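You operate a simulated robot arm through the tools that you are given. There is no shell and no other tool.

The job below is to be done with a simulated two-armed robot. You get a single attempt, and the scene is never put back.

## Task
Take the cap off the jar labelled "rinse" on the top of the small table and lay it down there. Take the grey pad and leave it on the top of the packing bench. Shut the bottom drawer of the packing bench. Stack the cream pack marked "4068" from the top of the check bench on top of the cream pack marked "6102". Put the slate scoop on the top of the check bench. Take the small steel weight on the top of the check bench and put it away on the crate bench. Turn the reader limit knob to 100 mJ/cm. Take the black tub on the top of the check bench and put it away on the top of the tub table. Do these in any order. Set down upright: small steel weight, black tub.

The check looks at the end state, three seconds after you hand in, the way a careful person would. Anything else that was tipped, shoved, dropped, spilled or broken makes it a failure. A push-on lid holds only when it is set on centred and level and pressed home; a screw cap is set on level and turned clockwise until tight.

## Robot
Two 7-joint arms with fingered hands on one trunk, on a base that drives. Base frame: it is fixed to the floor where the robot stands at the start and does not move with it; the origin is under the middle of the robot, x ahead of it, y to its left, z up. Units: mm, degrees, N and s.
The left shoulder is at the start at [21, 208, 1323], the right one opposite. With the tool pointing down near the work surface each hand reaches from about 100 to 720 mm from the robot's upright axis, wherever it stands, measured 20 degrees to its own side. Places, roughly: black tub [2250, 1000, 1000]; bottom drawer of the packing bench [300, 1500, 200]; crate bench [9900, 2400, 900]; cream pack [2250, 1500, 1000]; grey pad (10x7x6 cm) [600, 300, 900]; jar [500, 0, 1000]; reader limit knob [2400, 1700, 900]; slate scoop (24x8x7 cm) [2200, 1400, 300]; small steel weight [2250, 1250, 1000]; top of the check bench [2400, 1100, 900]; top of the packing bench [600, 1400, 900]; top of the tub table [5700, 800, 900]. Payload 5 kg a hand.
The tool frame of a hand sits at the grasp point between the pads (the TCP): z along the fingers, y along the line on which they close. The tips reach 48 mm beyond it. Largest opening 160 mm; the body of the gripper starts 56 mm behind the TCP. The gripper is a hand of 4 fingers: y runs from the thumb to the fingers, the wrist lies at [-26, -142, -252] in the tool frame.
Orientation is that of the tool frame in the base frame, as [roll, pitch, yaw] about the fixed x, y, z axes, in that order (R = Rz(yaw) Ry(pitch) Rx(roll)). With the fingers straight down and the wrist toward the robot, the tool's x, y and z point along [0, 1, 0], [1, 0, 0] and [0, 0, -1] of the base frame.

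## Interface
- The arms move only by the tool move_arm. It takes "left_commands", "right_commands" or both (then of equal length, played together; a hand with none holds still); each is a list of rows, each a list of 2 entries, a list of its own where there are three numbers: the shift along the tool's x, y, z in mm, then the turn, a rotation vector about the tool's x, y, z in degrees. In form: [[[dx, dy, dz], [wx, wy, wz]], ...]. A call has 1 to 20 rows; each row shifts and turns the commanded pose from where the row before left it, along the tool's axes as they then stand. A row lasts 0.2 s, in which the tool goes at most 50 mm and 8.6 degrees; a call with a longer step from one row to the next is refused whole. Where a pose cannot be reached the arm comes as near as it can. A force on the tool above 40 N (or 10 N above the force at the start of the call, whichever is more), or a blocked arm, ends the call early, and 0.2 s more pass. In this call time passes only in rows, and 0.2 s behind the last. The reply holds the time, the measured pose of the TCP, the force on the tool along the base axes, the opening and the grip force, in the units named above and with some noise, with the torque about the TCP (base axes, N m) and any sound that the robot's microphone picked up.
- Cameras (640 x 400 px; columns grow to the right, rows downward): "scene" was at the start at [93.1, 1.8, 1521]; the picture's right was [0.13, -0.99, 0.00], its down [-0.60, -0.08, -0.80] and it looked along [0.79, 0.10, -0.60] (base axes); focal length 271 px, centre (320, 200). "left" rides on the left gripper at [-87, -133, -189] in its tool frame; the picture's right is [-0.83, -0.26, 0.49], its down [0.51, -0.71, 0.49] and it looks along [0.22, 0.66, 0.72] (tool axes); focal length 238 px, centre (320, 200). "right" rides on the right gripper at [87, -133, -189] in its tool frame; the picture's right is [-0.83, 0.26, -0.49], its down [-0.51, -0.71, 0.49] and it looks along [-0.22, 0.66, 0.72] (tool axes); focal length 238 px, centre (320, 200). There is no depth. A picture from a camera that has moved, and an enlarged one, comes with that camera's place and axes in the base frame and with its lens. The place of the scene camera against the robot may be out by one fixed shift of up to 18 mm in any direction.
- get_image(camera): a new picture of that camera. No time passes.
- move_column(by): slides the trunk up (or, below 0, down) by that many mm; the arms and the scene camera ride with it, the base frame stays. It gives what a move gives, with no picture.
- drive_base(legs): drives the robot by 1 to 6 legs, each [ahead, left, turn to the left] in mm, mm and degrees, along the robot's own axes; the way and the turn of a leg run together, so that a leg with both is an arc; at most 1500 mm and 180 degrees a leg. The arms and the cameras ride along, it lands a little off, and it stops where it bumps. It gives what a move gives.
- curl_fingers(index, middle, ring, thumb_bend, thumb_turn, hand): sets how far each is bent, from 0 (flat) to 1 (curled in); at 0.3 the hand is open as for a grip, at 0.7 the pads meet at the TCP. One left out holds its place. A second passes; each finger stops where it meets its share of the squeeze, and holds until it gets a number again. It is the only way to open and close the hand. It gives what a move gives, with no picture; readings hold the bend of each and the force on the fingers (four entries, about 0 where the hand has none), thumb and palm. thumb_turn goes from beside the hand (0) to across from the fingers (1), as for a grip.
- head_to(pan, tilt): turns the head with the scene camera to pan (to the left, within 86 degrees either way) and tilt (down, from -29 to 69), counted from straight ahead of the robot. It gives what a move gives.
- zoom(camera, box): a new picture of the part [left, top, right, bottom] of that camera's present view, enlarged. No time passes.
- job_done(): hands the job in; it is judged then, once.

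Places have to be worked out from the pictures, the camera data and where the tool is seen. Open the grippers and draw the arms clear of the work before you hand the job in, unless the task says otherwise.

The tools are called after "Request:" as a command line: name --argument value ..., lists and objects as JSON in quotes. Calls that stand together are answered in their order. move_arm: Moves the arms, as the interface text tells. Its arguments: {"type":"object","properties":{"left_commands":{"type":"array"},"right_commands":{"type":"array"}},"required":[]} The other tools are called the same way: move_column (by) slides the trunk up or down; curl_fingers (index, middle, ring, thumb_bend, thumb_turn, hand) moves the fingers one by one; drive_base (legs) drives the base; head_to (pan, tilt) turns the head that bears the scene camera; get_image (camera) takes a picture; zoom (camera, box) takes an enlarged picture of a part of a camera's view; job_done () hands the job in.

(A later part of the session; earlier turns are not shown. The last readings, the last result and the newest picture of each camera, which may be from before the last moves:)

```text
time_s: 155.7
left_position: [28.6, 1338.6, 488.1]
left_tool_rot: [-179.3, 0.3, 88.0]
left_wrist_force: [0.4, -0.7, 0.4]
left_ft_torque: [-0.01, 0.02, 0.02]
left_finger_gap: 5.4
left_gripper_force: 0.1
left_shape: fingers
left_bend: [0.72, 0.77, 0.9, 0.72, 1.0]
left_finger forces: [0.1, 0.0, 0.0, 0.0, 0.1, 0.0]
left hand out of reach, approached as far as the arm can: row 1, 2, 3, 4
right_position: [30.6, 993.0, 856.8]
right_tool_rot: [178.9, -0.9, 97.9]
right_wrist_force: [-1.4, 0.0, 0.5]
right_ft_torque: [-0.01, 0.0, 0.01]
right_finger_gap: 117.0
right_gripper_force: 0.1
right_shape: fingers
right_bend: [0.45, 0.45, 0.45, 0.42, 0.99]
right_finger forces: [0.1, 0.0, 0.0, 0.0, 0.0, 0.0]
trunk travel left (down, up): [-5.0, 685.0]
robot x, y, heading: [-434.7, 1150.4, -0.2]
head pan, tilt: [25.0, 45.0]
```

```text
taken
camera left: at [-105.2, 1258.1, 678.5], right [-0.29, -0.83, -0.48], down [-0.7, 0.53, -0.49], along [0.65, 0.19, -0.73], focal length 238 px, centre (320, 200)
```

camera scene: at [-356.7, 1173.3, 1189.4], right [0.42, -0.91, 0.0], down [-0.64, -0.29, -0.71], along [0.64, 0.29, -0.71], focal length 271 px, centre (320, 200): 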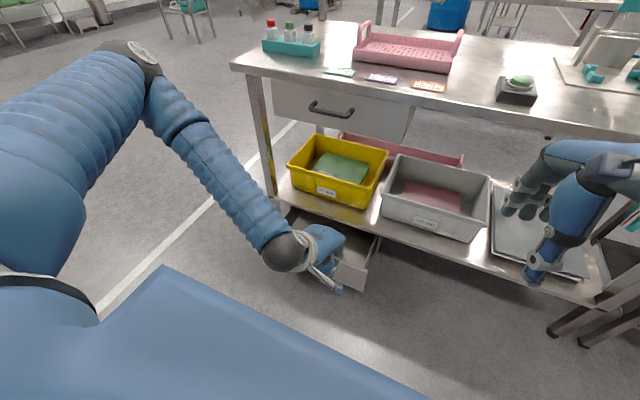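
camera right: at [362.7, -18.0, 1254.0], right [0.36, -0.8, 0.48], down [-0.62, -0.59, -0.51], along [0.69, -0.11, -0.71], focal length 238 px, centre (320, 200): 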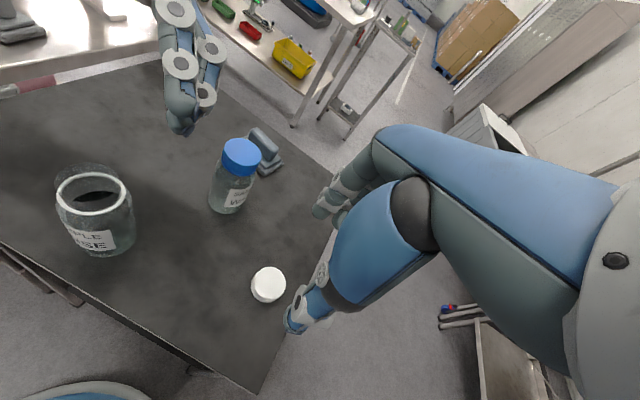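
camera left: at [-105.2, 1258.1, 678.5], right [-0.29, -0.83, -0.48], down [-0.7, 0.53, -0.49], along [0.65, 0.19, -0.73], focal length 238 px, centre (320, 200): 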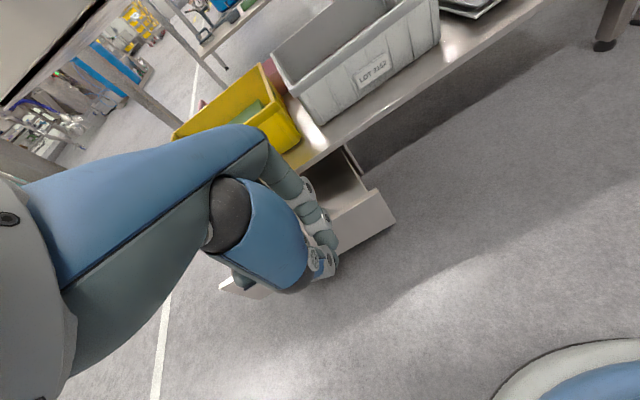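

With the hand vertical the reach ends at z ≈ 488. I let the hand tilt back in line with the forearm, which frees the wrist, and go lower.

Request:
move_arm --left_commands '[[[0, 0, 0], [8, 0, 0]], [[0, 0, 0], [8, 0, 0]], [[0, 0, 0], [8, 0, 0]], [[0, 17.5, 39.3], [0, 0, 0]], [[0, 17.5, 39.3], [0, 0, 0]], [[0, 17.5, 39.3], [0, 0, 0]]]'

Request:
get_image --camera "scene"

```text
time_s: 157.1
left_position: [27.8, 1338.8, 364.6]
left_tool_rot: [-155.8, 0.6, 87.8]
left_wrist_force: [-0.3, -0.1, 1.4]
left_ft_torque: [-0.01, 0.09, -0.04]
left_finger_gap: 5.1
left_gripper_force: 0.0
left_shape: fingers
left_bend: [0.72, 0.77, 0.9, 0.72, 1.0]
left_finger forces: [0.0, 0.0, 0.0, 0.1, 0.0, 0.1]
right_position: [31.6, 993.7, 856.4]
right_tool_rot: [178.9, -0.9, 97.9]
right_wrist_force: [-0.1, 0.0, 0.0]
right_ft_torque: [-0.03, 0.01, -0.01]
right_finger_gap: 116.6
right_gripper_force: 0.0
right_shape: fingers
right_bend: [0.45, 0.45, 0.45, 0.42, 0.99]
right_finger forces: [0.0, 0.1, 0.0, 0.0, 0.0, 0.0]
trunk travel left (down, up): [-5.0, 685.0]
robot x, y, heading: [-438.7, 1148.7, -0.2]
head pan, tilt: [25.0, 45.0]
```

```text
taken
camera scene: at [-356.5, 1173.5, 1189.4], right [0.42, -0.91, 0.0], down [-0.64, -0.3, -0.71], along [0.64, 0.29, -0.71], focal length 271 px, centre (320, 200)
```

scene: 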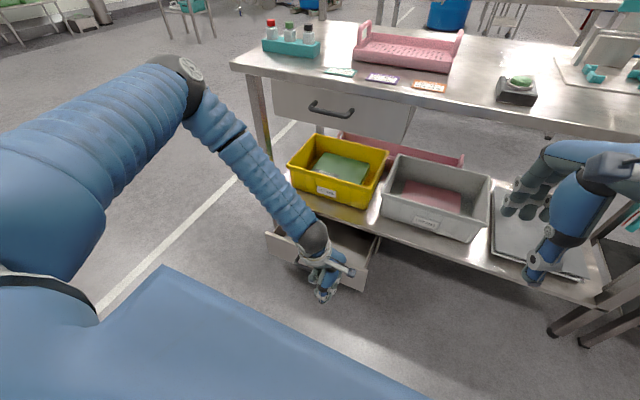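

That works; z is now 365. I continue down to about z 225.

Request:
move_arm --left_commands '[[[0, 16, 36], [0, 0, 0]], [[0, 16, 36], [0, 0, 0]], [[0, 16, 36], [0, 0, 0]]]'

Request:
get_image --camera "scene"

Request:
get_image --camera "left"

```text
time_s: 157.9
left_position: [30.1, 1340.3, 239.4]
left_tool_rot: [-155.8, 0.6, 87.9]
left_wrist_force: [2.6, 0.1, 1.1]
left_ft_torque: [0.01, 0.16, 0.03]
left_finger_gap: 5.6
left_gripper_force: 0.1
left_shape: fingers
left_bend: [0.72, 0.77, 0.9, 0.72, 1.0]
left_finger forces: [0.1, 0.0, 0.0, 0.0, 0.0, 0.1]
right_position: [31.0, 994.3, 856.1]
right_tool_rot: [179.0, -0.9, 97.7]
right_wrist_force: [0.0, 0.6, -0.1]
right_ft_torque: [0.01, -0.03, -0.01]
right_finger_gap: 117.0
right_gripper_force: 0.0
right_shape: fingers
right_bend: [0.45, 0.45, 0.45, 0.42, 0.99]
right_finger forces: [0.1, 0.0, 0.1, 0.0, 0.1, 0.0]
trunk travel left (down, up): [-5.0, 685.0]
robot x, y, heading: [-434.5, 1147.1, -0.5]
head pan, tilt: [25.0, 45.0]
```

```text
taken
camera scene: at [-356.6, 1173.5, 1189.4], right [0.42, -0.91, 0.0], down [-0.64, -0.3, -0.71], along [0.64, 0.29, -0.71], focal length 271 px, centre (320, 200)
```

scene: 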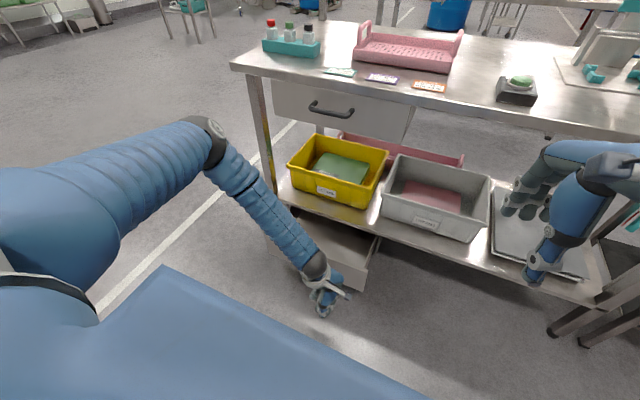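

```text
taken
camera left: at [-17.0, 1256.4, 467.9], right [-0.47, -0.82, -0.33], down [-0.83, 0.54, -0.16], along [0.31, 0.2, -0.93], focal length 238 px, centre (320, 200)
```

left: 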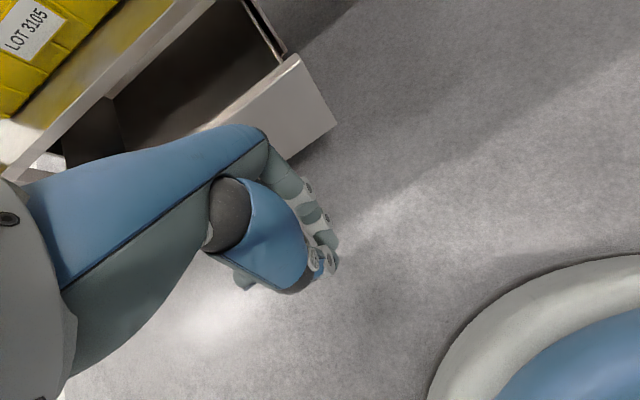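

The fist is in front of the panel; I lower it another 50 mm so the knuckles meet the panel's middle, then drive ahead in stages.

Request:
move_arm --left_commands '[[[0, 10.2, 22.8], [0, 0, 0]], [[0, 10.2, 22.8], [0, 0, 0]]]'

Request:
drive_base --legs '[[90, 0, 0]]'

Request:
get_image --camera "scene"

Request:
get_image --camera "left"

```text
time_s: 158.5
left_position: [29.8, 1338.6, 191.8]
left_tool_rot: [-156.0, 0.7, 87.9]
left_wrist_force: [0.8, 0.3, 1.1]
left_ft_torque: [-0.03, 0.08, 0.01]
left_finger_gap: 5.6
left_gripper_force: 0.0
left_shape: fingers
left_bend: [0.72, 0.77, 0.9, 0.72, 1.0]
left_finger forces: [0.1, 0.0, 0.1, 0.0, 0.0, 0.0]
right_position: [30.8, 992.9, 856.7]
right_tool_rot: [178.8, -0.9, 97.7]
right_wrist_force: [0.4, -0.2, -0.8]
right_ft_torque: [-0.01, 0.03, 0.0]
right_finger_gap: 117.0
right_gripper_force: 0.0
right_shape: fingers
right_bend: [0.45, 0.45, 0.45, 0.42, 0.99]
right_finger forces: [0.0, 0.1, 0.1, 0.0, 0.0, 0.1]
trunk travel left (down, up): [-5.0, 685.0]
robot x, y, heading: [-434.9, 1149.7, -0.5]
head pan, tilt: [25.0, 45.0]
```

```text
time_s: 159.6
left_position: [120.4, 1337.7, 192.0]
left_tool_rot: [-155.8, 0.6, 88.1]
left_wrist_force: [0.9, -0.3, -0.2]
left_ft_torque: [-0.02, 0.03, 0.0]
left_finger_gap: 5.2
left_gripper_force: 0.0
left_shape: fingers
left_bend: [0.72, 0.77, 0.9, 0.72, 1.0]
left_finger forces: [0.1, 0.0, 0.0, 0.1, 0.1, 0.0]
right_position: [123.2, 993.4, 856.9]
right_tool_rot: [179.0, -0.9, 98.0]
right_wrist_force: [0.7, 0.8, 0.7]
right_ft_torque: [-0.04, 0.06, 0.03]
right_finger_gap: 117.2
right_gripper_force: 0.1
right_shape: fingers
right_bend: [0.45, 0.45, 0.45, 0.42, 0.99]
right_finger forces: [0.1, 0.0, 0.1, 0.0, 0.1, 0.0]
trunk travel left (down, up): [-5.0, 685.0]
robot x, y, heading: [-344.4, 1147.9, 0.1]
head pan, tilt: [25.0, 45.0]
```

```text
taken
camera scene: at [-263.8, 1173.0, 1189.3], right [0.42, -0.91, 0.0], down [-0.64, -0.3, -0.71], along [0.64, 0.3, -0.71], focal length 271 px, centre (320, 200)
```

scene: 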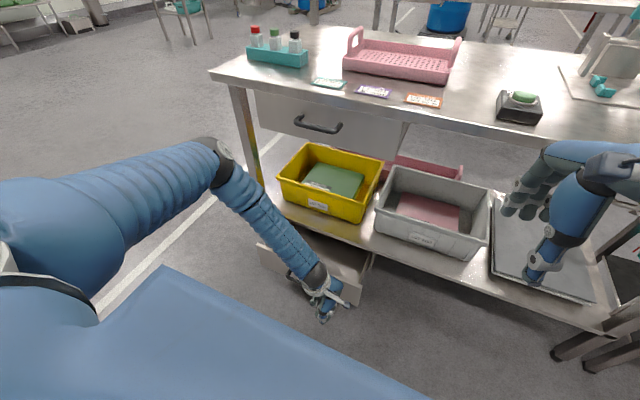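

```text
taken
camera left: at [73.8, 1255.7, 419.3], right [-0.47, -0.82, -0.33], down [-0.83, 0.53, -0.16], along [0.31, 0.2, -0.93], focal length 238 px, centre (320, 200)
```

left: 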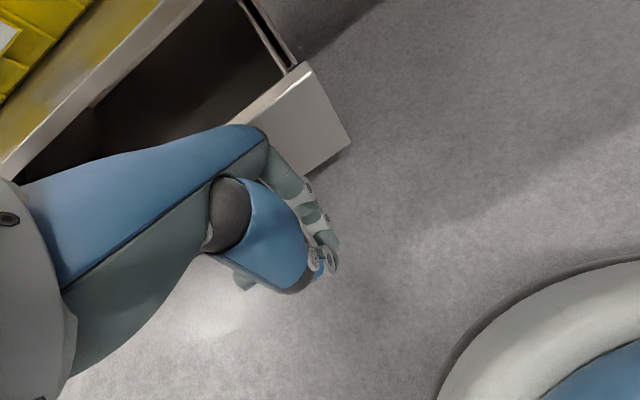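

No contact yet, but the right hand would soon meet the bench edge. I raise the right hand well above the bench top before going on.

Request:
move_arm --right_commands '[[[0, 0, -40], [0, 0, 0]], [[0, 0, -40], [0, 0, 0]], [[0, 0, -40], [0, 0, 0]], [[0, 0, -40], [0, 0, 0]], [[0, 0, -20], [0, 0, 0]]]'

Request:
get_image --camera "scene"

```text
time_s: 160.8
left_position: [118.7, 1338.5, 191.8]
left_tool_rot: [-155.8, 0.6, 87.9]
left_wrist_force: [-0.3, -0.7, 0.3]
left_ft_torque: [0.0, -0.01, -0.02]
left_finger_gap: 5.4
left_gripper_force: 0.0
left_shape: fingers
left_bend: [0.72, 0.77, 0.9, 0.72, 1.0]
left_finger forces: [0.1, 0.1, 0.1, 0.0, 0.1, 0.0]
right_position: [119.4, 988.6, 1037.3]
right_tool_rot: [178.9, -0.8, 97.9]
right_wrist_force: [-0.2, 0.0, 0.8]
right_ft_torque: [-0.02, -0.01, 0.0]
right_finger_gap: 116.9
right_gripper_force: 0.2
right_shape: fingers
right_bend: [0.45, 0.45, 0.45, 0.42, 0.99]
right_finger forces: [0.1, 0.1, 0.0, 0.0, 0.0, 0.0]
trunk travel left (down, up): [-5.0, 685.0]
robot x, y, heading: [-347.1, 1150.4, -0.3]
head pan, tilt: [25.0, 45.0]
```

```text
taken
camera scene: at [-264.6, 1173.0, 1189.4], right [0.42, -0.91, 0.0], down [-0.64, -0.3, -0.71], along [0.64, 0.3, -0.71], focal length 271 px, centre (320, 200)
```

scene: 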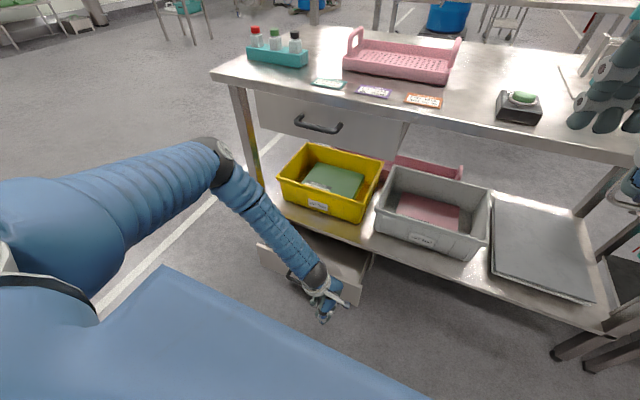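

The right hand is now above bench level. I drive ahead in small legs, watching the left wrist force.

Request:
drive_base --legs '[[60, 0, 0]]'

Request:
get_image --camera "left"

Request:
get_image --camera "scene"

```text
time_s: 161.8
left_position: [182.2, 1336.2, 191.3]
left_tool_rot: [-155.8, 0.7, 87.8]
left_wrist_force: [0.9, -0.5, -0.3]
left_ft_torque: [0.01, 0.03, 0.0]
left_finger_gap: 5.4
left_gripper_force: 0.1
left_shape: fingers
left_bend: [0.72, 0.77, 0.9, 0.72, 1.0]
left_finger forces: [0.0, 0.1, 0.0, 0.0, 0.0, 0.1]
right_position: [180.9, 987.0, 1036.7]
right_tool_rot: [179.0, -1.0, 97.9]
right_wrist_force: [0.3, 0.4, -0.2]
right_ft_torque: [0.0, 0.1, 0.06]
right_finger_gap: 116.7
right_gripper_force: 0.0
right_shape: fingers
right_bend: [0.45, 0.45, 0.45, 0.42, 0.99]
right_finger forces: [0.1, 0.1, 0.0, 0.0, 0.1, 0.0]
trunk travel left (down, up): [-5.0, 685.0]
robot x, y, heading: [-278.6, 1150.3, -0.5]
head pan, tilt: [25.0, 45.0]
```

```text
taken
camera left: at [135.4, 1254.2, 419.3], right [-0.47, -0.82, -0.33], down [-0.83, 0.54, -0.16], along [0.31, 0.2, -0.93], focal length 238 px, centre (320, 200)
```

left: 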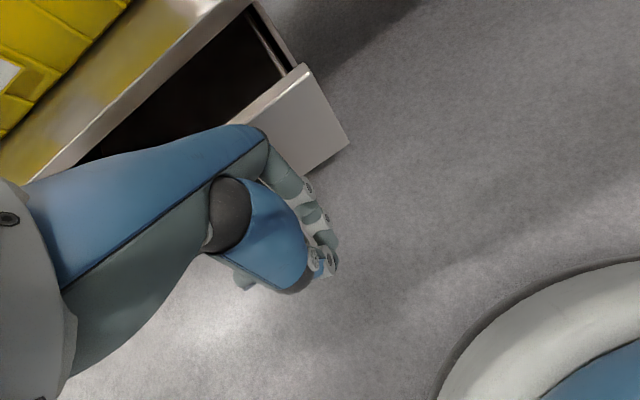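

```text
taken
camera scene: at [-202.4, 1172.4, 1189.3], right [0.42, -0.91, 0.0], down [-0.64, -0.29, -0.71], along [0.64, 0.29, -0.71], focal length 271 px, centre (320, 200)
```

scene: 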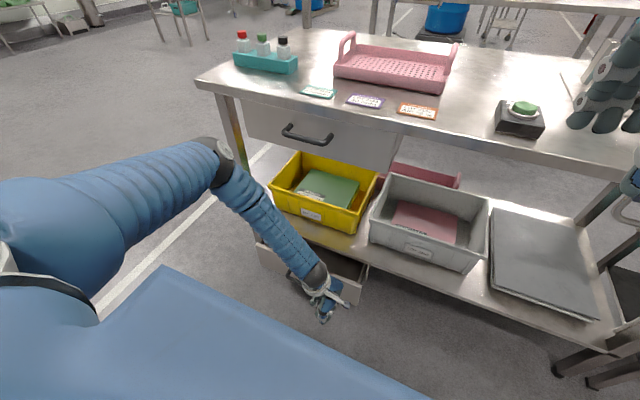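

The drawer moves along with the hand (its front is now near x ≈ 289). I drive 50 mm more and check again.

Request:
drive_base --legs '[[45, 0, 0]]'

Request:
get_image --camera "left"

Request:
zoom --camera "scene" --box '[220, 140, 420, 340]'

```text
time_s: 162.7
left_position: [226.1, 1337.2, 192.9]
left_tool_rot: [-155.8, 0.6, 87.9]
left_wrist_force: [0.3, -0.6, -0.9]
left_ft_torque: [0.03, 0.06, -0.02]
left_finger_gap: 5.2
left_gripper_force: 0.0
left_shape: fingers
left_bend: [0.72, 0.77, 0.9, 0.72, 1.0]
left_finger forces: [0.1, 0.0, 0.0, 0.1, 0.1, 0.0]
right_position: [226.8, 987.8, 1036.1]
right_tool_rot: [178.9, -1.0, 97.8]
right_wrist_force: [1.0, 0.4, 0.0]
right_ft_torque: [0.02, 0.07, 0.04]
right_finger_gap: 116.7
right_gripper_force: 0.0
right_shape: fingers
right_bend: [0.45, 0.45, 0.45, 0.42, 0.99]
right_finger forces: [0.0, 0.0, 0.0, 0.1, 0.1, 0.0]
trunk travel left (down, up): [-5.0, 685.0]
robot x, y, heading: [-239.6, 1151.5, -0.2]
head pan, tilt: [25.0, 45.0]
```

```text
taken
camera left: at [180.3, 1254.5, 419.3], right [-0.47, -0.82, -0.33], down [-0.83, 0.54, -0.16], along [0.31, 0.2, -0.93], focal length 238 px, centre (320, 200)
```

left: 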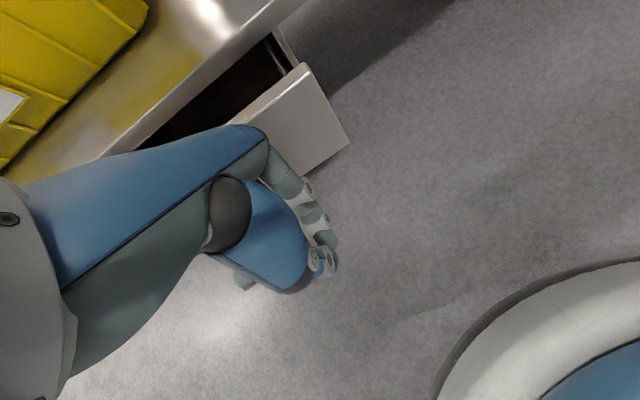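

```text
2.00 times, centred on (320, 240) of scene
camera zoom: at [-157.6, 1172.2, 1189.3], right [0.42, -0.91, 0.0], down [-0.64, -0.3, -0.71], along [0.64, 0.3, -0.71], focal length 542 px, centre (320, 120)
```

zoom: 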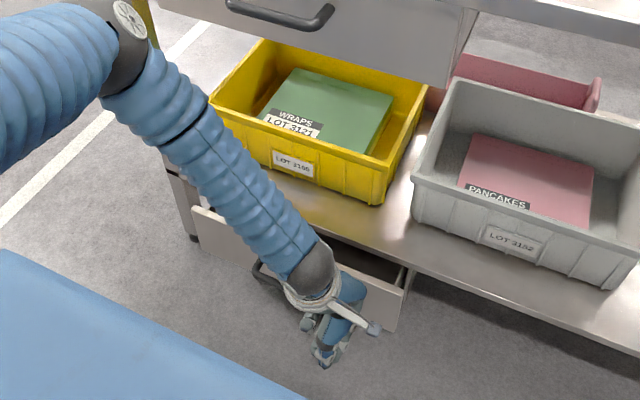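

About 40–50 mm remain. I drive 25 mm more.

Request:
drive_base --legs '[[25, 0, 0]]'

Request:
get_image --camera "left"

```text
time_s: 163.5
left_position: [251.1, 1337.1, 190.7]
left_tool_rot: [-155.9, 0.6, 87.9]
left_wrist_force: [0.2, 1.1, -0.2]
left_ft_torque: [-0.01, 0.03, -0.04]
left_finger_gap: 5.4
left_gripper_force: 0.1
left_shape: fingers
left_bend: [0.72, 0.77, 0.9, 0.72, 1.0]
left_finger forces: [0.0, 0.1, 0.0, 0.0, 0.1, 0.0]
right_position: [251.9, 987.2, 1036.0]
right_tool_rot: [179.1, -0.8, 97.8]
right_wrist_force: [0.6, 0.0, 0.8]
right_ft_torque: [0.0, 0.07, 0.06]
right_finger_gap: 116.7
right_gripper_force: 0.0
right_shape: fingers
right_bend: [0.45, 0.45, 0.45, 0.42, 0.99]
right_finger forces: [0.0, 0.0, 0.0, 0.0, 0.0, 0.1]
trunk travel left (down, up): [-5.0, 685.0]
robot x, y, heading: [-213.2, 1148.9, -0.2]
head pan, tilt: [25.0, 45.0]
```

```text
taken
camera left: at [205.4, 1254.4, 419.2], right [-0.47, -0.82, -0.33], down [-0.83, 0.54, -0.16], along [0.31, 0.2, -0.93], focal length 238 px, centre (320, 200)
```

left: 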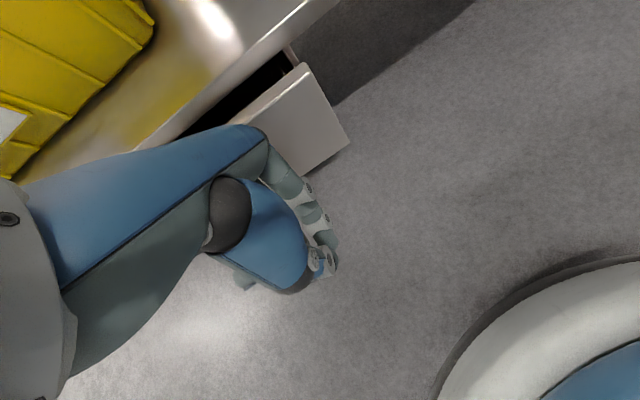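

Nearly shut. I finish the push with the arm in 5 mm steps so that the force limit stops it at the end.

Request:
move_arm --left_commands '[[[0, 4.6, -2], [0, 0, 0]], [[0, 4.6, -2], [0, 0, 0]], [[0, 4.6, -2], [0, 0, 0]], [[0, 4.6, -2], [0, 0, 0]], [[0, 4.6, -2], [0, 0, 0]], [[0, 4.6, -2], [0, 0, 0]]]'

Request:
get_image --camera "left"

```text
time_s: 164.8
left_position: [270.6, 1335.4, 190.1]
left_tool_rot: [-155.2, 0.7, 87.8]
left_wrist_force: [-4.0, -0.9, 0.0]
left_ft_torque: [0.06, -0.29, 0.01]
left_finger_gap: 5.4
left_gripper_force: 2.4
left_shape: fingers
left_bend: [0.72, 0.77, 0.9, 0.72, 1.0]
left_finger forces: [0.0, 4.7, 0.0, 0.0, 0.0, 0.1]
right_position: [250.5, 988.2, 1036.4]
right_tool_rot: [179.1, -0.9, 97.9]
right_wrist_force: [0.1, 0.7, -0.2]
right_ft_torque: [-0.06, 0.08, 0.05]
right_finger_gap: 116.8
right_gripper_force: 0.1
right_shape: fingers
right_bend: [0.45, 0.45, 0.45, 0.42, 0.99]
right_finger forces: [0.0, 0.0, 0.1, 0.1, 0.0, 0.0]
trunk travel left (down, up): [-5.0, 685.0]
robot x, y, heading: [-216.2, 1145.8, -0.4]
head pan, tilt: [25.0, 45.0]
stopped in row 6 (left hand): the force on the tool passed its limit at 45 N (the readings are from after the stop); the commanded pose is now the measured one
```

```text
taken
camera left: at [226.8, 1253.7, 418.3], right [-0.47, -0.82, -0.32], down [-0.83, 0.54, -0.15], along [0.3, 0.2, -0.93], focal length 238 px, centre (320, 200)
```

left: 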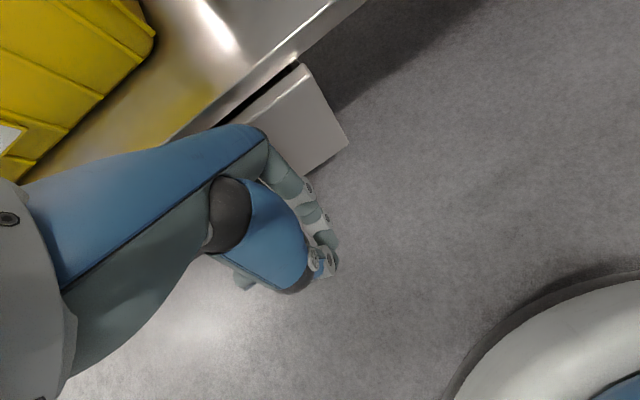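

The push met a firm stop with only a hairline gap visible. I press once more slowly to make sure it is fully home.

Request:
move_arm --left_commands '[[[0, 1.8, -0.8], [0, 0, 0]], [[0, 1.8, -0.8], [0, 0, 0]], [[0, 1.8, -0.8], [0, 0, 0]], [[0, 1.8, -0.8], [0, 0, 0]], [[0, 1.8, -0.8], [0, 0, 0]]]'

Request:
move_arm --left_commands '[[[0, -18, 8], [0, 0, 0]], [[0, -27, 12], [0, 0, 0]], [[0, -27, 12], [0, 0, 0]]]'

Request:
get_image --camera "left"

Request:
zoom --camera "scene" --box '[220, 140, 420, 340]'

```text
time_s: 165.6
left_position: [270.2, 1335.3, 188.6]
left_tool_rot: [-154.7, 0.8, 87.7]
left_wrist_force: [-2.4, -0.5, 0.6]
left_ft_torque: [0.02, -0.13, -0.05]
left_finger_gap: 5.4
left_gripper_force: 1.2
left_shape: fingers
left_bend: [0.72, 0.77, 0.9, 0.72, 1.0]
left_finger forces: [0.0, 2.7, 0.0, 0.1, 0.0, 0.1]
right_position: [250.4, 988.9, 1036.5]
right_tool_rot: [179.1, -0.9, 97.9]
right_wrist_force: [1.2, -0.1, -0.2]
right_ft_torque: [-0.02, 0.06, 0.04]
right_finger_gap: 116.8
right_gripper_force: 0.2
right_shape: fingers
right_bend: [0.45, 0.45, 0.45, 0.42, 0.99]
right_finger forces: [0.0, 0.0, 0.0, 0.0, 0.0, 0.0]
trunk travel left (down, up): [-5.0, 685.0]
robot x, y, heading: [-213.0, 1153.5, -0.4]
head pan, tilt: [25.0, 45.0]
stopped in row 4 (left hand): the force on the tool passed its limit at 43 N (the readings are from after the stop); the commanded pose is now the measured one
```

```text
time_s: 166.4
left_position: [190.4, 1341.1, 194.0]
left_tool_rot: [-154.9, 0.6, 87.6]
left_wrist_force: [1.6, -0.8, 1.2]
left_ft_torque: [0.08, 0.15, -0.05]
left_finger_gap: 5.6
left_gripper_force: 0.1
left_shape: fingers
left_bend: [0.72, 0.77, 0.9, 0.72, 1.0]
left_finger forces: [0.1, 0.0, 0.0, 0.0, 0.0, 0.0]
right_position: [250.8, 987.5, 1037.4]
right_tool_rot: [179.0, -0.9, 97.8]
right_wrist_force: [0.0, -0.3, 0.5]
right_ft_torque: [-0.03, -0.02, -0.02]
right_finger_gap: 117.2
right_gripper_force: 0.0
right_shape: fingers
right_bend: [0.45, 0.45, 0.45, 0.42, 0.99]
right_finger forces: [0.1, 0.1, 0.1, 0.0, 0.0, 0.1]
trunk travel left (down, up): [-5.0, 685.0]
robot x, y, heading: [-217.5, 1148.8, -0.3]
head pan, tilt: [25.0, 45.0]
```

```text
taken
camera left: at [147.8, 1258.9, 421.4], right [-0.47, -0.82, -0.32], down [-0.83, 0.54, -0.15], along [0.3, 0.19, -0.93], focal length 238 px, centre (320, 200)
```

left: 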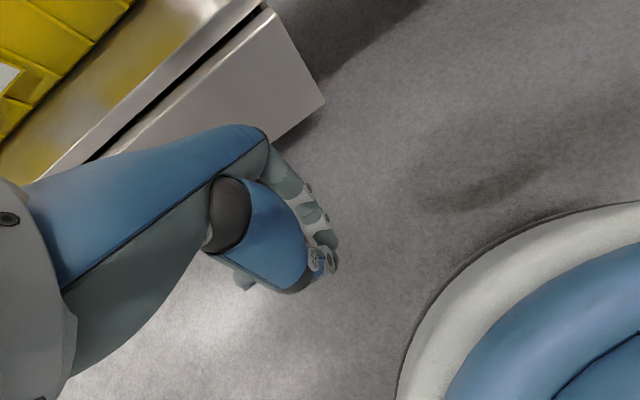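

```text
2.00 times, centred on (320, 240) of scene
camera zoom: at [-134.7, 1172.4, 1189.4], right [0.42, -0.91, 0.0], down [-0.64, -0.3, -0.71], along [0.64, 0.3, -0.71], focal length 542 px, centre (320, 120)
```

zoom: 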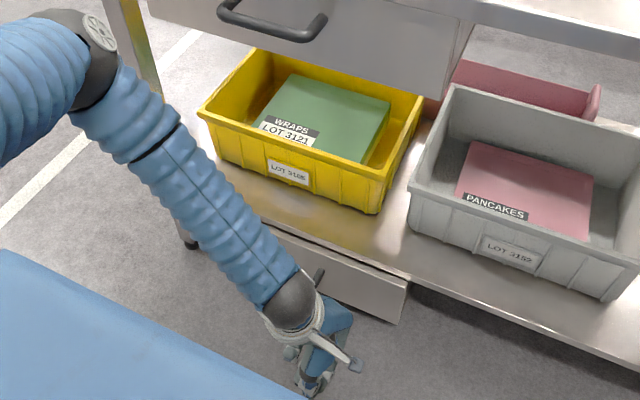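

The drawer front is flush and stays shut. I back the robot away and bring the left arm up again.

Request:
drive_base --legs '[[-250, 0, 0]]'

Request:
move_arm --left_commands '[[[0, -16, -36], [0, 0, 0]], [[0, -16, -36], [0, 0, 0]], [[0, -16, -36], [0, 0, 0]], [[0, -16, -36], [0, 0, 0]], [[0, -16, -36], [0, 0, 0]], [[0, -16, -36], [0, 0, 0]], [[0, -16, -36], [0, 0, 0]], [[0, -16, -36], [0, 0, 0]], [[0, 0, 0], [-8, 0, 0]], [[0, 0, 0], [-8, 0, 0]], [[0, 0, 0], [-8, 0, 0]], [[0, 0, -45], [0, 0, 0]], [[0, 0, -45], [0, 0, 0]], [[0, 0, -45], [0, 0, 0]], [[0, 0, -45], [0, 0, 0]], [[0, 0, -45], [0, 0, 0]], [[0, 0, -45], [0, 0, 0]]]'

Request:
get_image --camera "scene"

```text
time_s: 168.3
left_position: [-60.7, 1342.0, 193.5]
left_tool_rot: [-154.9, 0.7, 87.7]
left_wrist_force: [-0.6, -0.3, 0.0]
left_ft_torque: [0.02, -0.02, 0.02]
left_finger_gap: 5.3
left_gripper_force: 0.1
left_shape: fingers
left_bend: [0.72, 0.77, 0.9, 0.72, 1.0]
left_finger forces: [0.0, 0.1, 0.0, 0.0, 0.0, 0.1]
right_position: [-0.3, 989.7, 1036.9]
right_tool_rot: [178.9, -0.9, 97.9]
right_wrist_force: [-0.3, 0.0, 0.8]
right_ft_torque: [0.0, -0.02, -0.03]
right_finger_gap: 116.9
right_gripper_force: 0.0
right_shape: fingers
right_bend: [0.45, 0.45, 0.45, 0.42, 0.99]
right_finger forces: [0.0, 0.1, 0.0, 0.0, 0.0, 0.0]
trunk travel left (down, up): [-5.0, 685.0]
robot x, y, heading: [-462.2, 1151.9, -0.4]
head pan, tilt: [25.0, 45.0]
```

```text
time_s: 171.9
left_position: [5.3, 1343.4, 766.7]
left_tool_rot: [-174.8, 0.8, 87.8]
left_wrist_force: [-0.8, 0.5, -0.6]
left_ft_torque: [0.04, -0.13, 0.01]
left_finger_gap: 5.4
left_gripper_force: 0.1
left_shape: fingers
left_bend: [0.72, 0.77, 0.9, 0.72, 1.0]
left_finger forces: [0.0, 0.0, 0.0, 0.1, 0.0, 0.0]
left hand out of reach, approached as far as the arm can: row 11, 13, 14, 15
right_position: [-0.8, 987.4, 1037.0]
right_tool_rot: [179.0, -1.0, 97.9]
right_wrist_force: [0.1, -0.8, 0.2]
right_ft_torque: [0.0, -0.04, -0.03]
right_finger_gap: 117.0
right_gripper_force: 0.1
right_shape: fingers
right_bend: [0.45, 0.45, 0.45, 0.42, 0.99]
right_finger forces: [0.0, 0.0, 0.0, 0.1, 0.1, 0.0]
trunk travel left (down, up): [-5.0, 685.0]
robot x, y, heading: [-462.2, 1147.8, -0.4]
head pan, tilt: [25.0, 45.0]
```

```text
taken
camera scene: at [-385.1, 1172.9, 1189.5], right [0.42, -0.91, 0.0], down [-0.64, -0.3, -0.71], along [0.64, 0.3, -0.71], focal length 271 px, centre (320, 200)
```

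scene: 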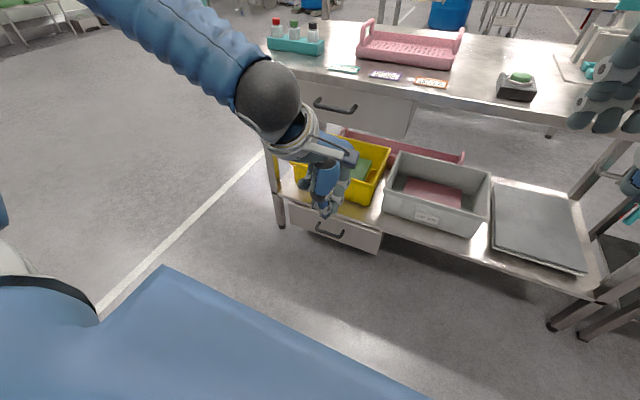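

The drawer is shut. I straighten the left hand, open it, and raise the trunk again.

Request:
move_arm --left_commands '[[[0, 0, -30], [-5.2, 0, 0]], [[0, 0, -30], [0, 0, 0]]]'

Request:
curl_fingers --hand "left" --index 0.3 --middle 0.3 --ring 0.3 --thumb_bend 0.3

Request:
curl_fingers --hand "right" --index 0.3 --middle 0.3 --ring 0.3 --thumb_bend 0.3

Request:
move_column --by 320

Request:
get_image --camera "scene"

```text
time_s: 172.5
left_position: [21.6, 1340.3, 828.7]
left_tool_rot: [179.9, 0.8, 87.7]
left_wrist_force: [-0.1, 0.2, -0.3]
left_ft_torque: [0.05, -0.06, -0.01]
left_finger_gap: 5.7
left_gripper_force: 0.0
left_shape: fingers
left_bend: [0.72, 0.77, 0.9, 0.72, 1.0]
left_finger forces: [0.0, 0.1, 0.0, 0.0, 0.0, 0.1]
left hand out of reach, approached as far as the arm can: row 1
right_position: [-0.6, 989.8, 1036.5]
right_tool_rot: [179.0, -1.0, 97.9]
right_wrist_force: [-1.8, 0.2, 0.0]
right_ft_torque: [-0.01, -0.05, 0.01]
right_finger_gap: 116.8
right_gripper_force: 0.0
right_shape: fingers
right_bend: [0.45, 0.45, 0.45, 0.42, 0.99]
right_finger forces: [0.1, 0.1, 0.0, 0.0, 0.0, 0.0]
trunk travel left (down, up): [-5.0, 685.0]
robot x, y, heading: [-463.3, 1148.7, -0.2]
head pan, tilt: [25.0, 45.0]
```

```text
time_s: 173.5
left_position: [22.4, 1341.1, 827.8]
left_tool_rot: [-180.0, 0.7, 87.8]
left_wrist_force: [-0.4, -0.2, 0.3]
left_ft_torque: [0.01, 0.01, 0.02]
left_finger_gap: 169.6
left_gripper_force: 0.1
left_shape: fingers
left_bend: [0.3, 0.3, 0.3, 0.3, 0.98]
left_finger forces: [0.0, 0.0, 0.0, 0.0, 0.1, 0.0]
right_position: [-0.4, 990.7, 1037.4]
right_tool_rot: [179.1, -0.9, 98.0]
right_wrist_force: [-0.4, -0.3, -0.2]
right_ft_torque: [-0.02, 0.0, 0.04]
right_finger_gap: 116.9
right_gripper_force: 0.1
right_shape: fingers
right_bend: [0.45, 0.45, 0.45, 0.42, 0.99]
right_finger forces: [0.0, 0.1, 0.0, 0.1, 0.0, 0.0]
trunk travel left (down, up): [-5.0, 685.0]
robot x, y, heading: [-467.6, 1153.2, -0.3]
head pan, tilt: [25.0, 45.0]
```

```text
time_s: 174.5
left_position: [22.3, 1341.0, 827.5]
left_tool_rot: [179.9, 0.8, 87.7]
left_wrist_force: [0.3, -0.6, -0.6]
left_ft_torque: [-0.02, -0.04, 0.03]
left_finger_gap: 169.6
left_gripper_force: 0.0
left_shape: fingers
left_bend: [0.3, 0.3, 0.3, 0.3, 0.98]
left_finger forces: [0.1, 0.0, 0.1, 0.1, 0.0, 0.1]
right_position: [0.3, 989.4, 1037.0]
right_tool_rot: [179.0, -0.9, 97.8]
right_wrist_force: [0.0, 1.0, -0.6]
right_ft_torque: [0.03, 0.05, 0.02]
right_finger_gap: 170.0
right_gripper_force: 0.1
right_shape: fingers
right_bend: [0.3, 0.3, 0.3, 0.3, 0.98]
right_finger forces: [0.0, 0.1, 0.1, 0.0, 0.1, 0.0]
trunk travel left (down, up): [-5.0, 685.0]
robot x, y, heading: [-465.3, 1150.4, -0.1]
head pan, tilt: [25.0, 45.0]
```

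```text
time_s: 177.6
left_position: [22.0, 1340.5, 1147.5]
left_tool_rot: [179.9, 0.8, 87.9]
left_wrist_force: [0.7, -0.3, 0.3]
left_ft_torque: [0.03, 0.01, 0.02]
left_finger_gap: 170.1
left_gripper_force: 0.2
left_shape: fingers
left_bend: [0.3, 0.3, 0.3, 0.3, 0.98]
left_finger forces: [0.1, 0.1, 0.0, 0.1, 0.0, 0.0]
right_position: [1.3, 989.5, 1356.5]
right_tool_rot: [179.0, -0.9, 97.9]
right_wrist_force: [-0.9, 0.4, -0.9]
right_ft_torque: [0.01, 0.01, 0.01]
right_finger_gap: 170.0
right_gripper_force: 0.1
right_shape: fingers
right_bend: [0.3, 0.3, 0.3, 0.3, 0.98]
right_finger forces: [0.0, 0.0, 0.1, 0.0, 0.0, 0.0]
trunk travel left (down, up): [-325.0, 365.0]
robot x, y, heading: [-465.7, 1151.1, -0.2]
head pan, tilt: [25.0, 45.0]
```

```text
taken
camera scene: at [-384.4, 1173.2, 1509.3], right [0.42, -0.91, 0.0], down [-0.64, -0.3, -0.71], along [0.64, 0.3, -0.71], focal length 271 px, centre (320, 200)
```

scene: 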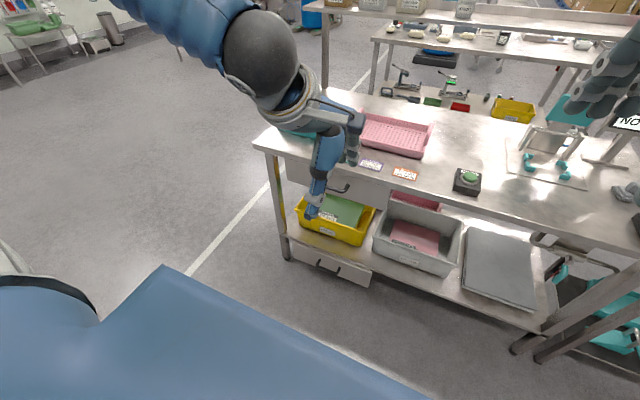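

Now I go around the left end of the packing bench to the check bench. First strafe left, then look ahead.

Request:
drive_base --legs '[[0, 1200, 0]]'

Request:
head_to --pan 0 --tilt 25

Request:
get_image --camera "scene"

Request:
head_to --pan -40 --tilt 25

Request:
get_image --camera "scene"

```text
time_s: 183.8
left_position: [18.9, 2560.0, 1148.2]
left_tool_rot: [179.9, 0.8, 88.3]
left_wrist_force: [-1.0, 0.2, 0.6]
left_ft_torque: [-0.01, 0.03, -0.03]
left_finger_gap: 169.5
left_gripper_force: 0.0
left_shape: fingers
left_bend: [0.3, 0.3, 0.3, 0.3, 0.98]
left_finger forces: [0.0, 0.0, 0.0, 0.0, 0.0, 0.1]
right_position: [0.7, 2208.4, 1356.8]
right_tool_rot: [179.0, -1.0, 98.4]
right_wrist_force: [0.5, -0.3, 0.3]
right_ft_torque: [-0.03, 0.0, -0.02]
right_finger_gap: 169.8
right_gripper_force: 0.0
right_shape: fingers
right_bend: [0.3, 0.3, 0.3, 0.3, 0.98]
right_finger forces: [0.0, 0.1, 0.0, 0.0, 0.1, 0.1]
trunk travel left (down, up): [-325.0, 365.0]
robot x, y, heading: [-463.8, 2362.3, 0.2]
head pan, tilt: [25.0, 45.0]
```

```text
time_s: 184.7
left_position: [18.3, 2559.2, 1148.3]
left_tool_rot: [179.9, 0.8, 88.4]
left_wrist_force: [0.2, 0.0, 0.1]
left_ft_torque: [0.03, -0.01, -0.03]
left_finger_gap: 169.7
left_gripper_force: 0.0
left_shape: fingers
left_bend: [0.3, 0.3, 0.3, 0.3, 0.98]
left_finger forces: [0.1, 0.0, 0.0, 0.0, 0.0, 0.1]
right_position: [0.8, 2207.2, 1355.2]
right_tool_rot: [179.0, -0.9, 98.4]
right_wrist_force: [-0.1, 0.8, -0.1]
right_ft_torque: [-0.04, -0.01, 0.02]
right_finger_gap: 170.0
right_gripper_force: 0.1
right_shape: fingers
right_bend: [0.3, 0.3, 0.3, 0.3, 0.98]
right_finger forces: [0.0, 0.1, 0.1, 0.0, 0.1, 0.0]
trunk travel left (down, up): [-325.0, 365.0]
robot x, y, heading: [-465.3, 2368.4, 0.4]
head pan, tilt: [0.0, 25.0]
```

```text
taken
camera scene: at [-367.4, 2354.2, 1540.0], right [0.01, -1.0, 0.0], down [-0.42, 0.0, -0.91], along [0.91, 0.01, -0.42], focal length 271 px, centre (320, 200)
```

scene: 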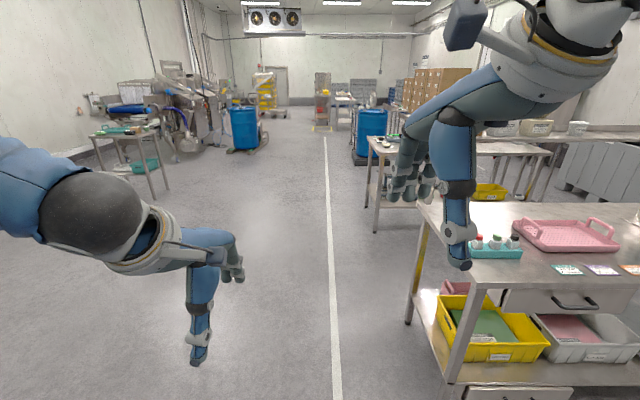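

```text
time_s: 185.7
left_position: [18.2, 2559.2, 1147.7]
left_tool_rot: [179.9, 0.9, 88.3]
left_wrist_force: [1.2, 0.0, 0.0]
left_ft_torque: [0.02, 0.01, 0.01]
left_finger_gap: 169.5
left_gripper_force: 0.0
left_shape: fingers
left_bend: [0.3, 0.3, 0.3, 0.3, 0.98]
left_finger forces: [0.1, 0.0, 0.0, 0.1, 0.1, 0.0]
right_position: [0.5, 2208.6, 1356.9]
right_tool_rot: [179.0, -1.0, 98.5]
right_wrist_force: [0.3, -0.3, 0.1]
right_ft_torque: [-0.06, 0.0, 0.03]
right_finger_gap: 169.9
right_gripper_force: 0.1
right_shape: fingers
right_bend: [0.3, 0.3, 0.3, 0.3, 0.98]
right_finger forces: [0.0, 0.1, 0.1, 0.0, 0.1, 0.0]
trunk travel left (down, up): [-325.0, 365.0]
robot x, y, heading: [-466.3, 2360.9, 0.1]
head pan, tilt: [-40.0, 25.0]
```

```text
taken
camera scene: at [-388.6, 2294.9, 1540.0], right [-0.64, -0.77, 0.0], down [-0.33, 0.27, -0.91], along [0.7, -0.58, -0.42], focal length 271 px, centre (320, 200)
```

scene: 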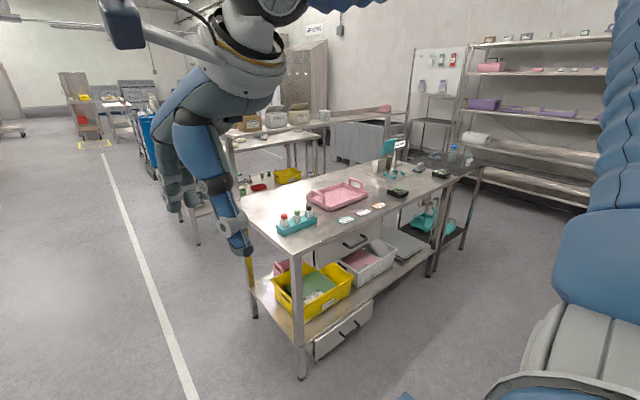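

The lane on the left is clear. I drive forward past the packing bench to x ≈ 1350.

Request:
drive_base --legs '[[1000, 0, 0], [815, 0, 0]]'

Request:
head_to --pan -45 --tilt 35

Request:
get_image --camera "scene"

```text
time_s: 195.0
left_position: [1855.2, 2629.4, 1147.6]
left_tool_rot: [179.9, 0.8, 90.0]
left_wrist_force: [1.9, 0.6, 0.2]
left_ft_torque: [0.01, 0.04, 0.0]
left_finger_gap: 169.9
left_gripper_force: 0.0
left_shape: fingers
left_bend: [0.3, 0.3, 0.3, 0.3, 0.98]
left_finger forces: [0.0, 0.0, 0.0, 0.1, 0.1, 0.1]
right_position: [1846.5, 2277.3, 1357.5]
right_tool_rot: [178.9, -0.9, 100.2]
right_wrist_force: [0.2, 0.2, 0.7]
right_ft_torque: [0.0, 0.01, -0.03]
right_finger_gap: 169.9
right_gripper_force: 0.1
right_shape: fingers
right_bend: [0.3, 0.3, 0.3, 0.3, 0.98]
right_finger forces: [0.0, 0.1, 0.0, 0.0, 0.1, 0.1]
trunk travel left (down, up): [-325.0, 365.0]
robot x, y, heading: [1376.5, 2417.5, 2.1]
head pan, tilt: [-40.0, 25.0]
```

```text
time_s: 195.7
left_position: [1853.1, 2628.5, 1147.1]
left_tool_rot: [179.9, 0.8, 90.0]
left_wrist_force: [-0.8, -0.6, -0.1]
left_ft_torque: [-0.01, 0.0, 0.01]
left_finger_gap: 169.8
left_gripper_force: 0.1
left_shape: fingers
left_bend: [0.3, 0.3, 0.3, 0.3, 0.98]
left_finger forces: [0.0, 0.0, 0.0, 0.0, 0.0, 0.0]
right_position: [1846.6, 2277.7, 1357.0]
right_tool_rot: [179.0, -0.9, 100.2]
right_wrist_force: [0.4, -0.1, -0.9]
right_ft_torque: [0.0, -0.02, -0.02]
right_finger_gap: 169.9
right_gripper_force: 0.1
right_shape: fingers
right_bend: [0.3, 0.3, 0.3, 0.3, 0.98]
right_finger forces: [0.0, 0.1, 0.0, 0.0, 0.0, 0.1]
trunk travel left (down, up): [-325.0, 365.0]
robot x, y, heading: [1375.9, 2419.1, 2.0]
head pan, tilt: [-45.0, 35.0]
```

```text
taken
camera scene: at [1446.1, 2349.3, 1524.3], right [-0.68, -0.73, 0.0], down [-0.42, 0.39, -0.82], along [0.6, -0.56, -0.57], focal length 271 px, centre (320, 200)
```

scene: 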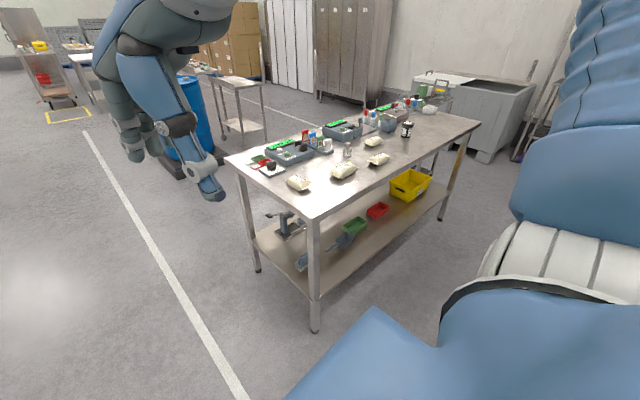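

The check bench is in view: cream packs, a small weight, a black tub, meters with green displays; below are scales, trays and a scoop. I strafe right along it to face the packs.

Request:
drive_base --legs '[[0, 0, -2], [0, -850, 0]]'

Request:
head_to --pan -5 --tilt 35

Request:
get_image --camera "scene"

```text
time_s: 200.7
left_position: [1868.6, 1762.1, 1148.2]
left_tool_rot: [179.8, 0.7, 89.9]
left_wrist_force: [-0.1, -0.3, 0.3]
left_ft_torque: [0.01, 0.02, 0.03]
left_finger_gap: 169.6
left_gripper_force: 0.1
left_shape: fingers
left_bend: [0.3, 0.3, 0.3, 0.3, 0.98]
left_finger forces: [0.0, 0.0, 0.0, 0.0, 0.0, 0.0]
right_position: [1861.0, 1410.1, 1355.3]
right_tool_rot: [178.9, -1.0, 100.1]
right_wrist_force: [0.1, -1.1, 0.1]
right_ft_torque: [0.02, 0.0, 0.06]
right_finger_gap: 169.7
right_gripper_force: 0.0
right_shape: fingers
right_bend: [0.3, 0.3, 0.3, 0.3, 0.98]
right_finger forces: [0.1, 0.0, 0.1, 0.0, 0.1, 0.1]
trunk travel left (down, up): [-325.0, 365.0]
robot x, y, heading: [1390.3, 1552.5, 2.3]
head pan, tilt: [-45.0, 35.0]
```

```text
time_s: 201.8
left_position: [1869.4, 1763.3, 1148.1]
left_tool_rot: [179.9, 0.9, 90.1]
left_wrist_force: [0.2, -0.6, -0.1]
left_ft_torque: [0.01, 0.03, -0.01]
left_finger_gap: 169.7
left_gripper_force: 0.1
left_shape: fingers
left_bend: [0.3, 0.3, 0.3, 0.3, 0.98]
left_finger forces: [0.0, 0.0, 0.1, 0.0, 0.0, 0.0]
right_position: [1861.5, 1412.3, 1356.9]
right_tool_rot: [178.9, -0.9, 100.1]
right_wrist_force: [-0.3, -0.2, -0.7]
right_ft_torque: [0.01, -0.03, 0.0]
right_finger_gap: 169.9
right_gripper_force: 0.2
right_shape: fingers
right_bend: [0.3, 0.3, 0.3, 0.3, 0.98]
right_finger forces: [0.0, 0.0, 0.0, 0.1, 0.1, 0.1]
trunk travel left (down, up): [-325.0, 365.0]
robot x, y, heading: [1387.3, 1549.0, 1.9]
head pan, tilt: [-5.0, 35.0]
```

```text
taken
camera scene: at [1484.9, 1538.6, 1524.3], right [-0.05, -1.0, 0.0], down [-0.57, 0.03, -0.82], along [0.82, -0.04, -0.57], focal length 271 px, centre (320, 200)
```

scene: 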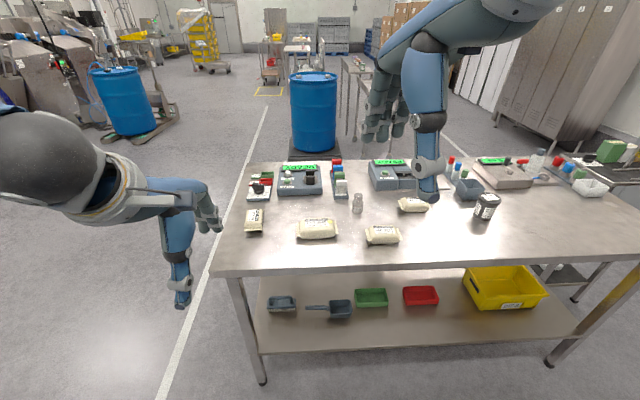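

A good view of the bench. I zoom in on the packs, meters and the lower shelf.

Request:
zoom --camera "scene" --box '[220, 150, 440, 270]'

Request:
zoom --camera "scene" --box '[420, 140, 640, 260]'

Request:
zoom --camera "scene" --box '[240, 270, 460, 360]'

Request:
zoom --camera "scene" --box '[235, 155, 345, 215]'

```text
2.91 times, centred on (330, 210) of scene
camera zoom: at [1484.9, 1538.6, 1524.3], right [-0.05, -1.0, 0.0], down [-0.57, 0.03, -0.82], along [0.82, -0.04, -0.57], focal length 788 px, centre (291, 171)
```

zoom: 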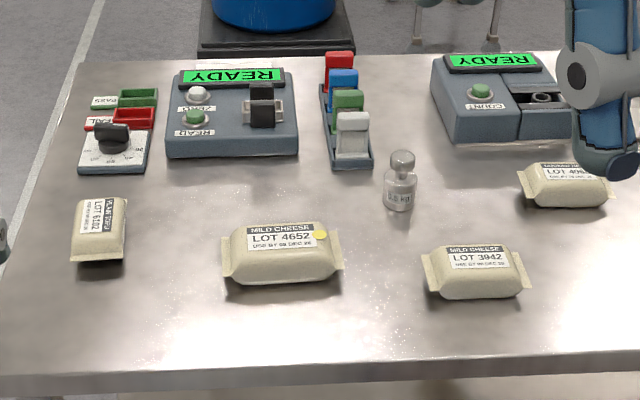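

```text
2.91 times, centred on (530, 200) of scene
camera zoom: at [1484.9, 1538.6, 1524.3], right [-0.05, -1.0, 0.0], down [-0.57, 0.03, -0.82], along [0.82, -0.04, -0.57], focal length 788 px, centre (-291, 200)
```

zoom: 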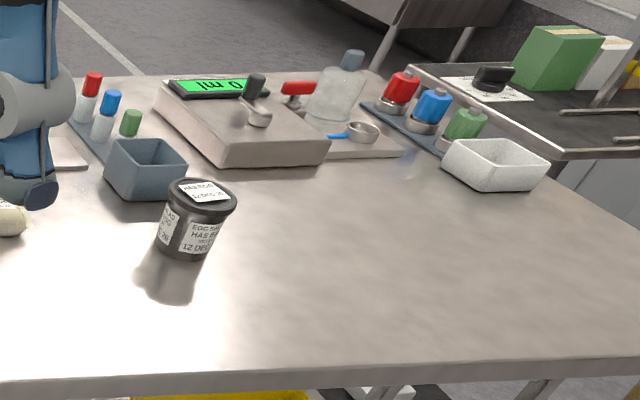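

```text
2.91 times, centred on (350, 315) of scene
camera zoom: at [1484.9, 1538.6, 1524.3], right [-0.05, -1.0, 0.0], down [-0.57, 0.03, -0.82], along [0.82, -0.04, -0.57], focal length 788 px, centre (233, -134)
```

zoom: 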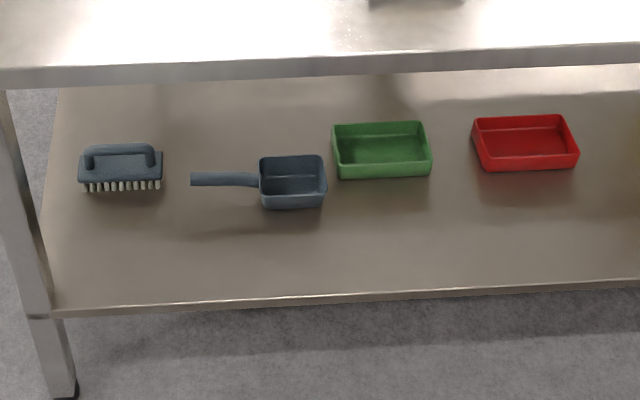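

```text
5.82 times, centred on (290, 185) of scene
camera zoom: at [1484.9, 1538.6, 1524.3], right [-0.05, -1.0, 0.0], down [-0.57, 0.03, -0.82], along [0.82, -0.04, -0.57], focal length 1577 px, centre (494, 287)
```

zoom: 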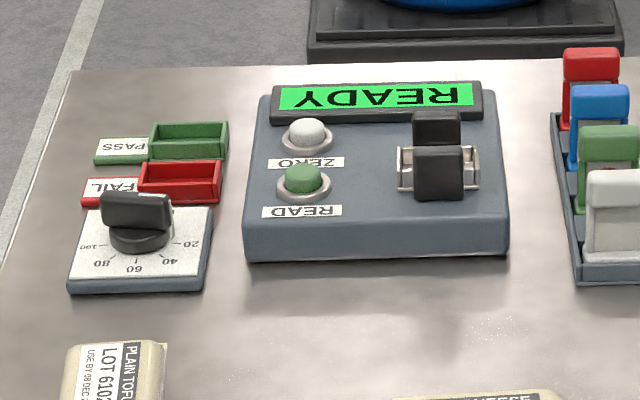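

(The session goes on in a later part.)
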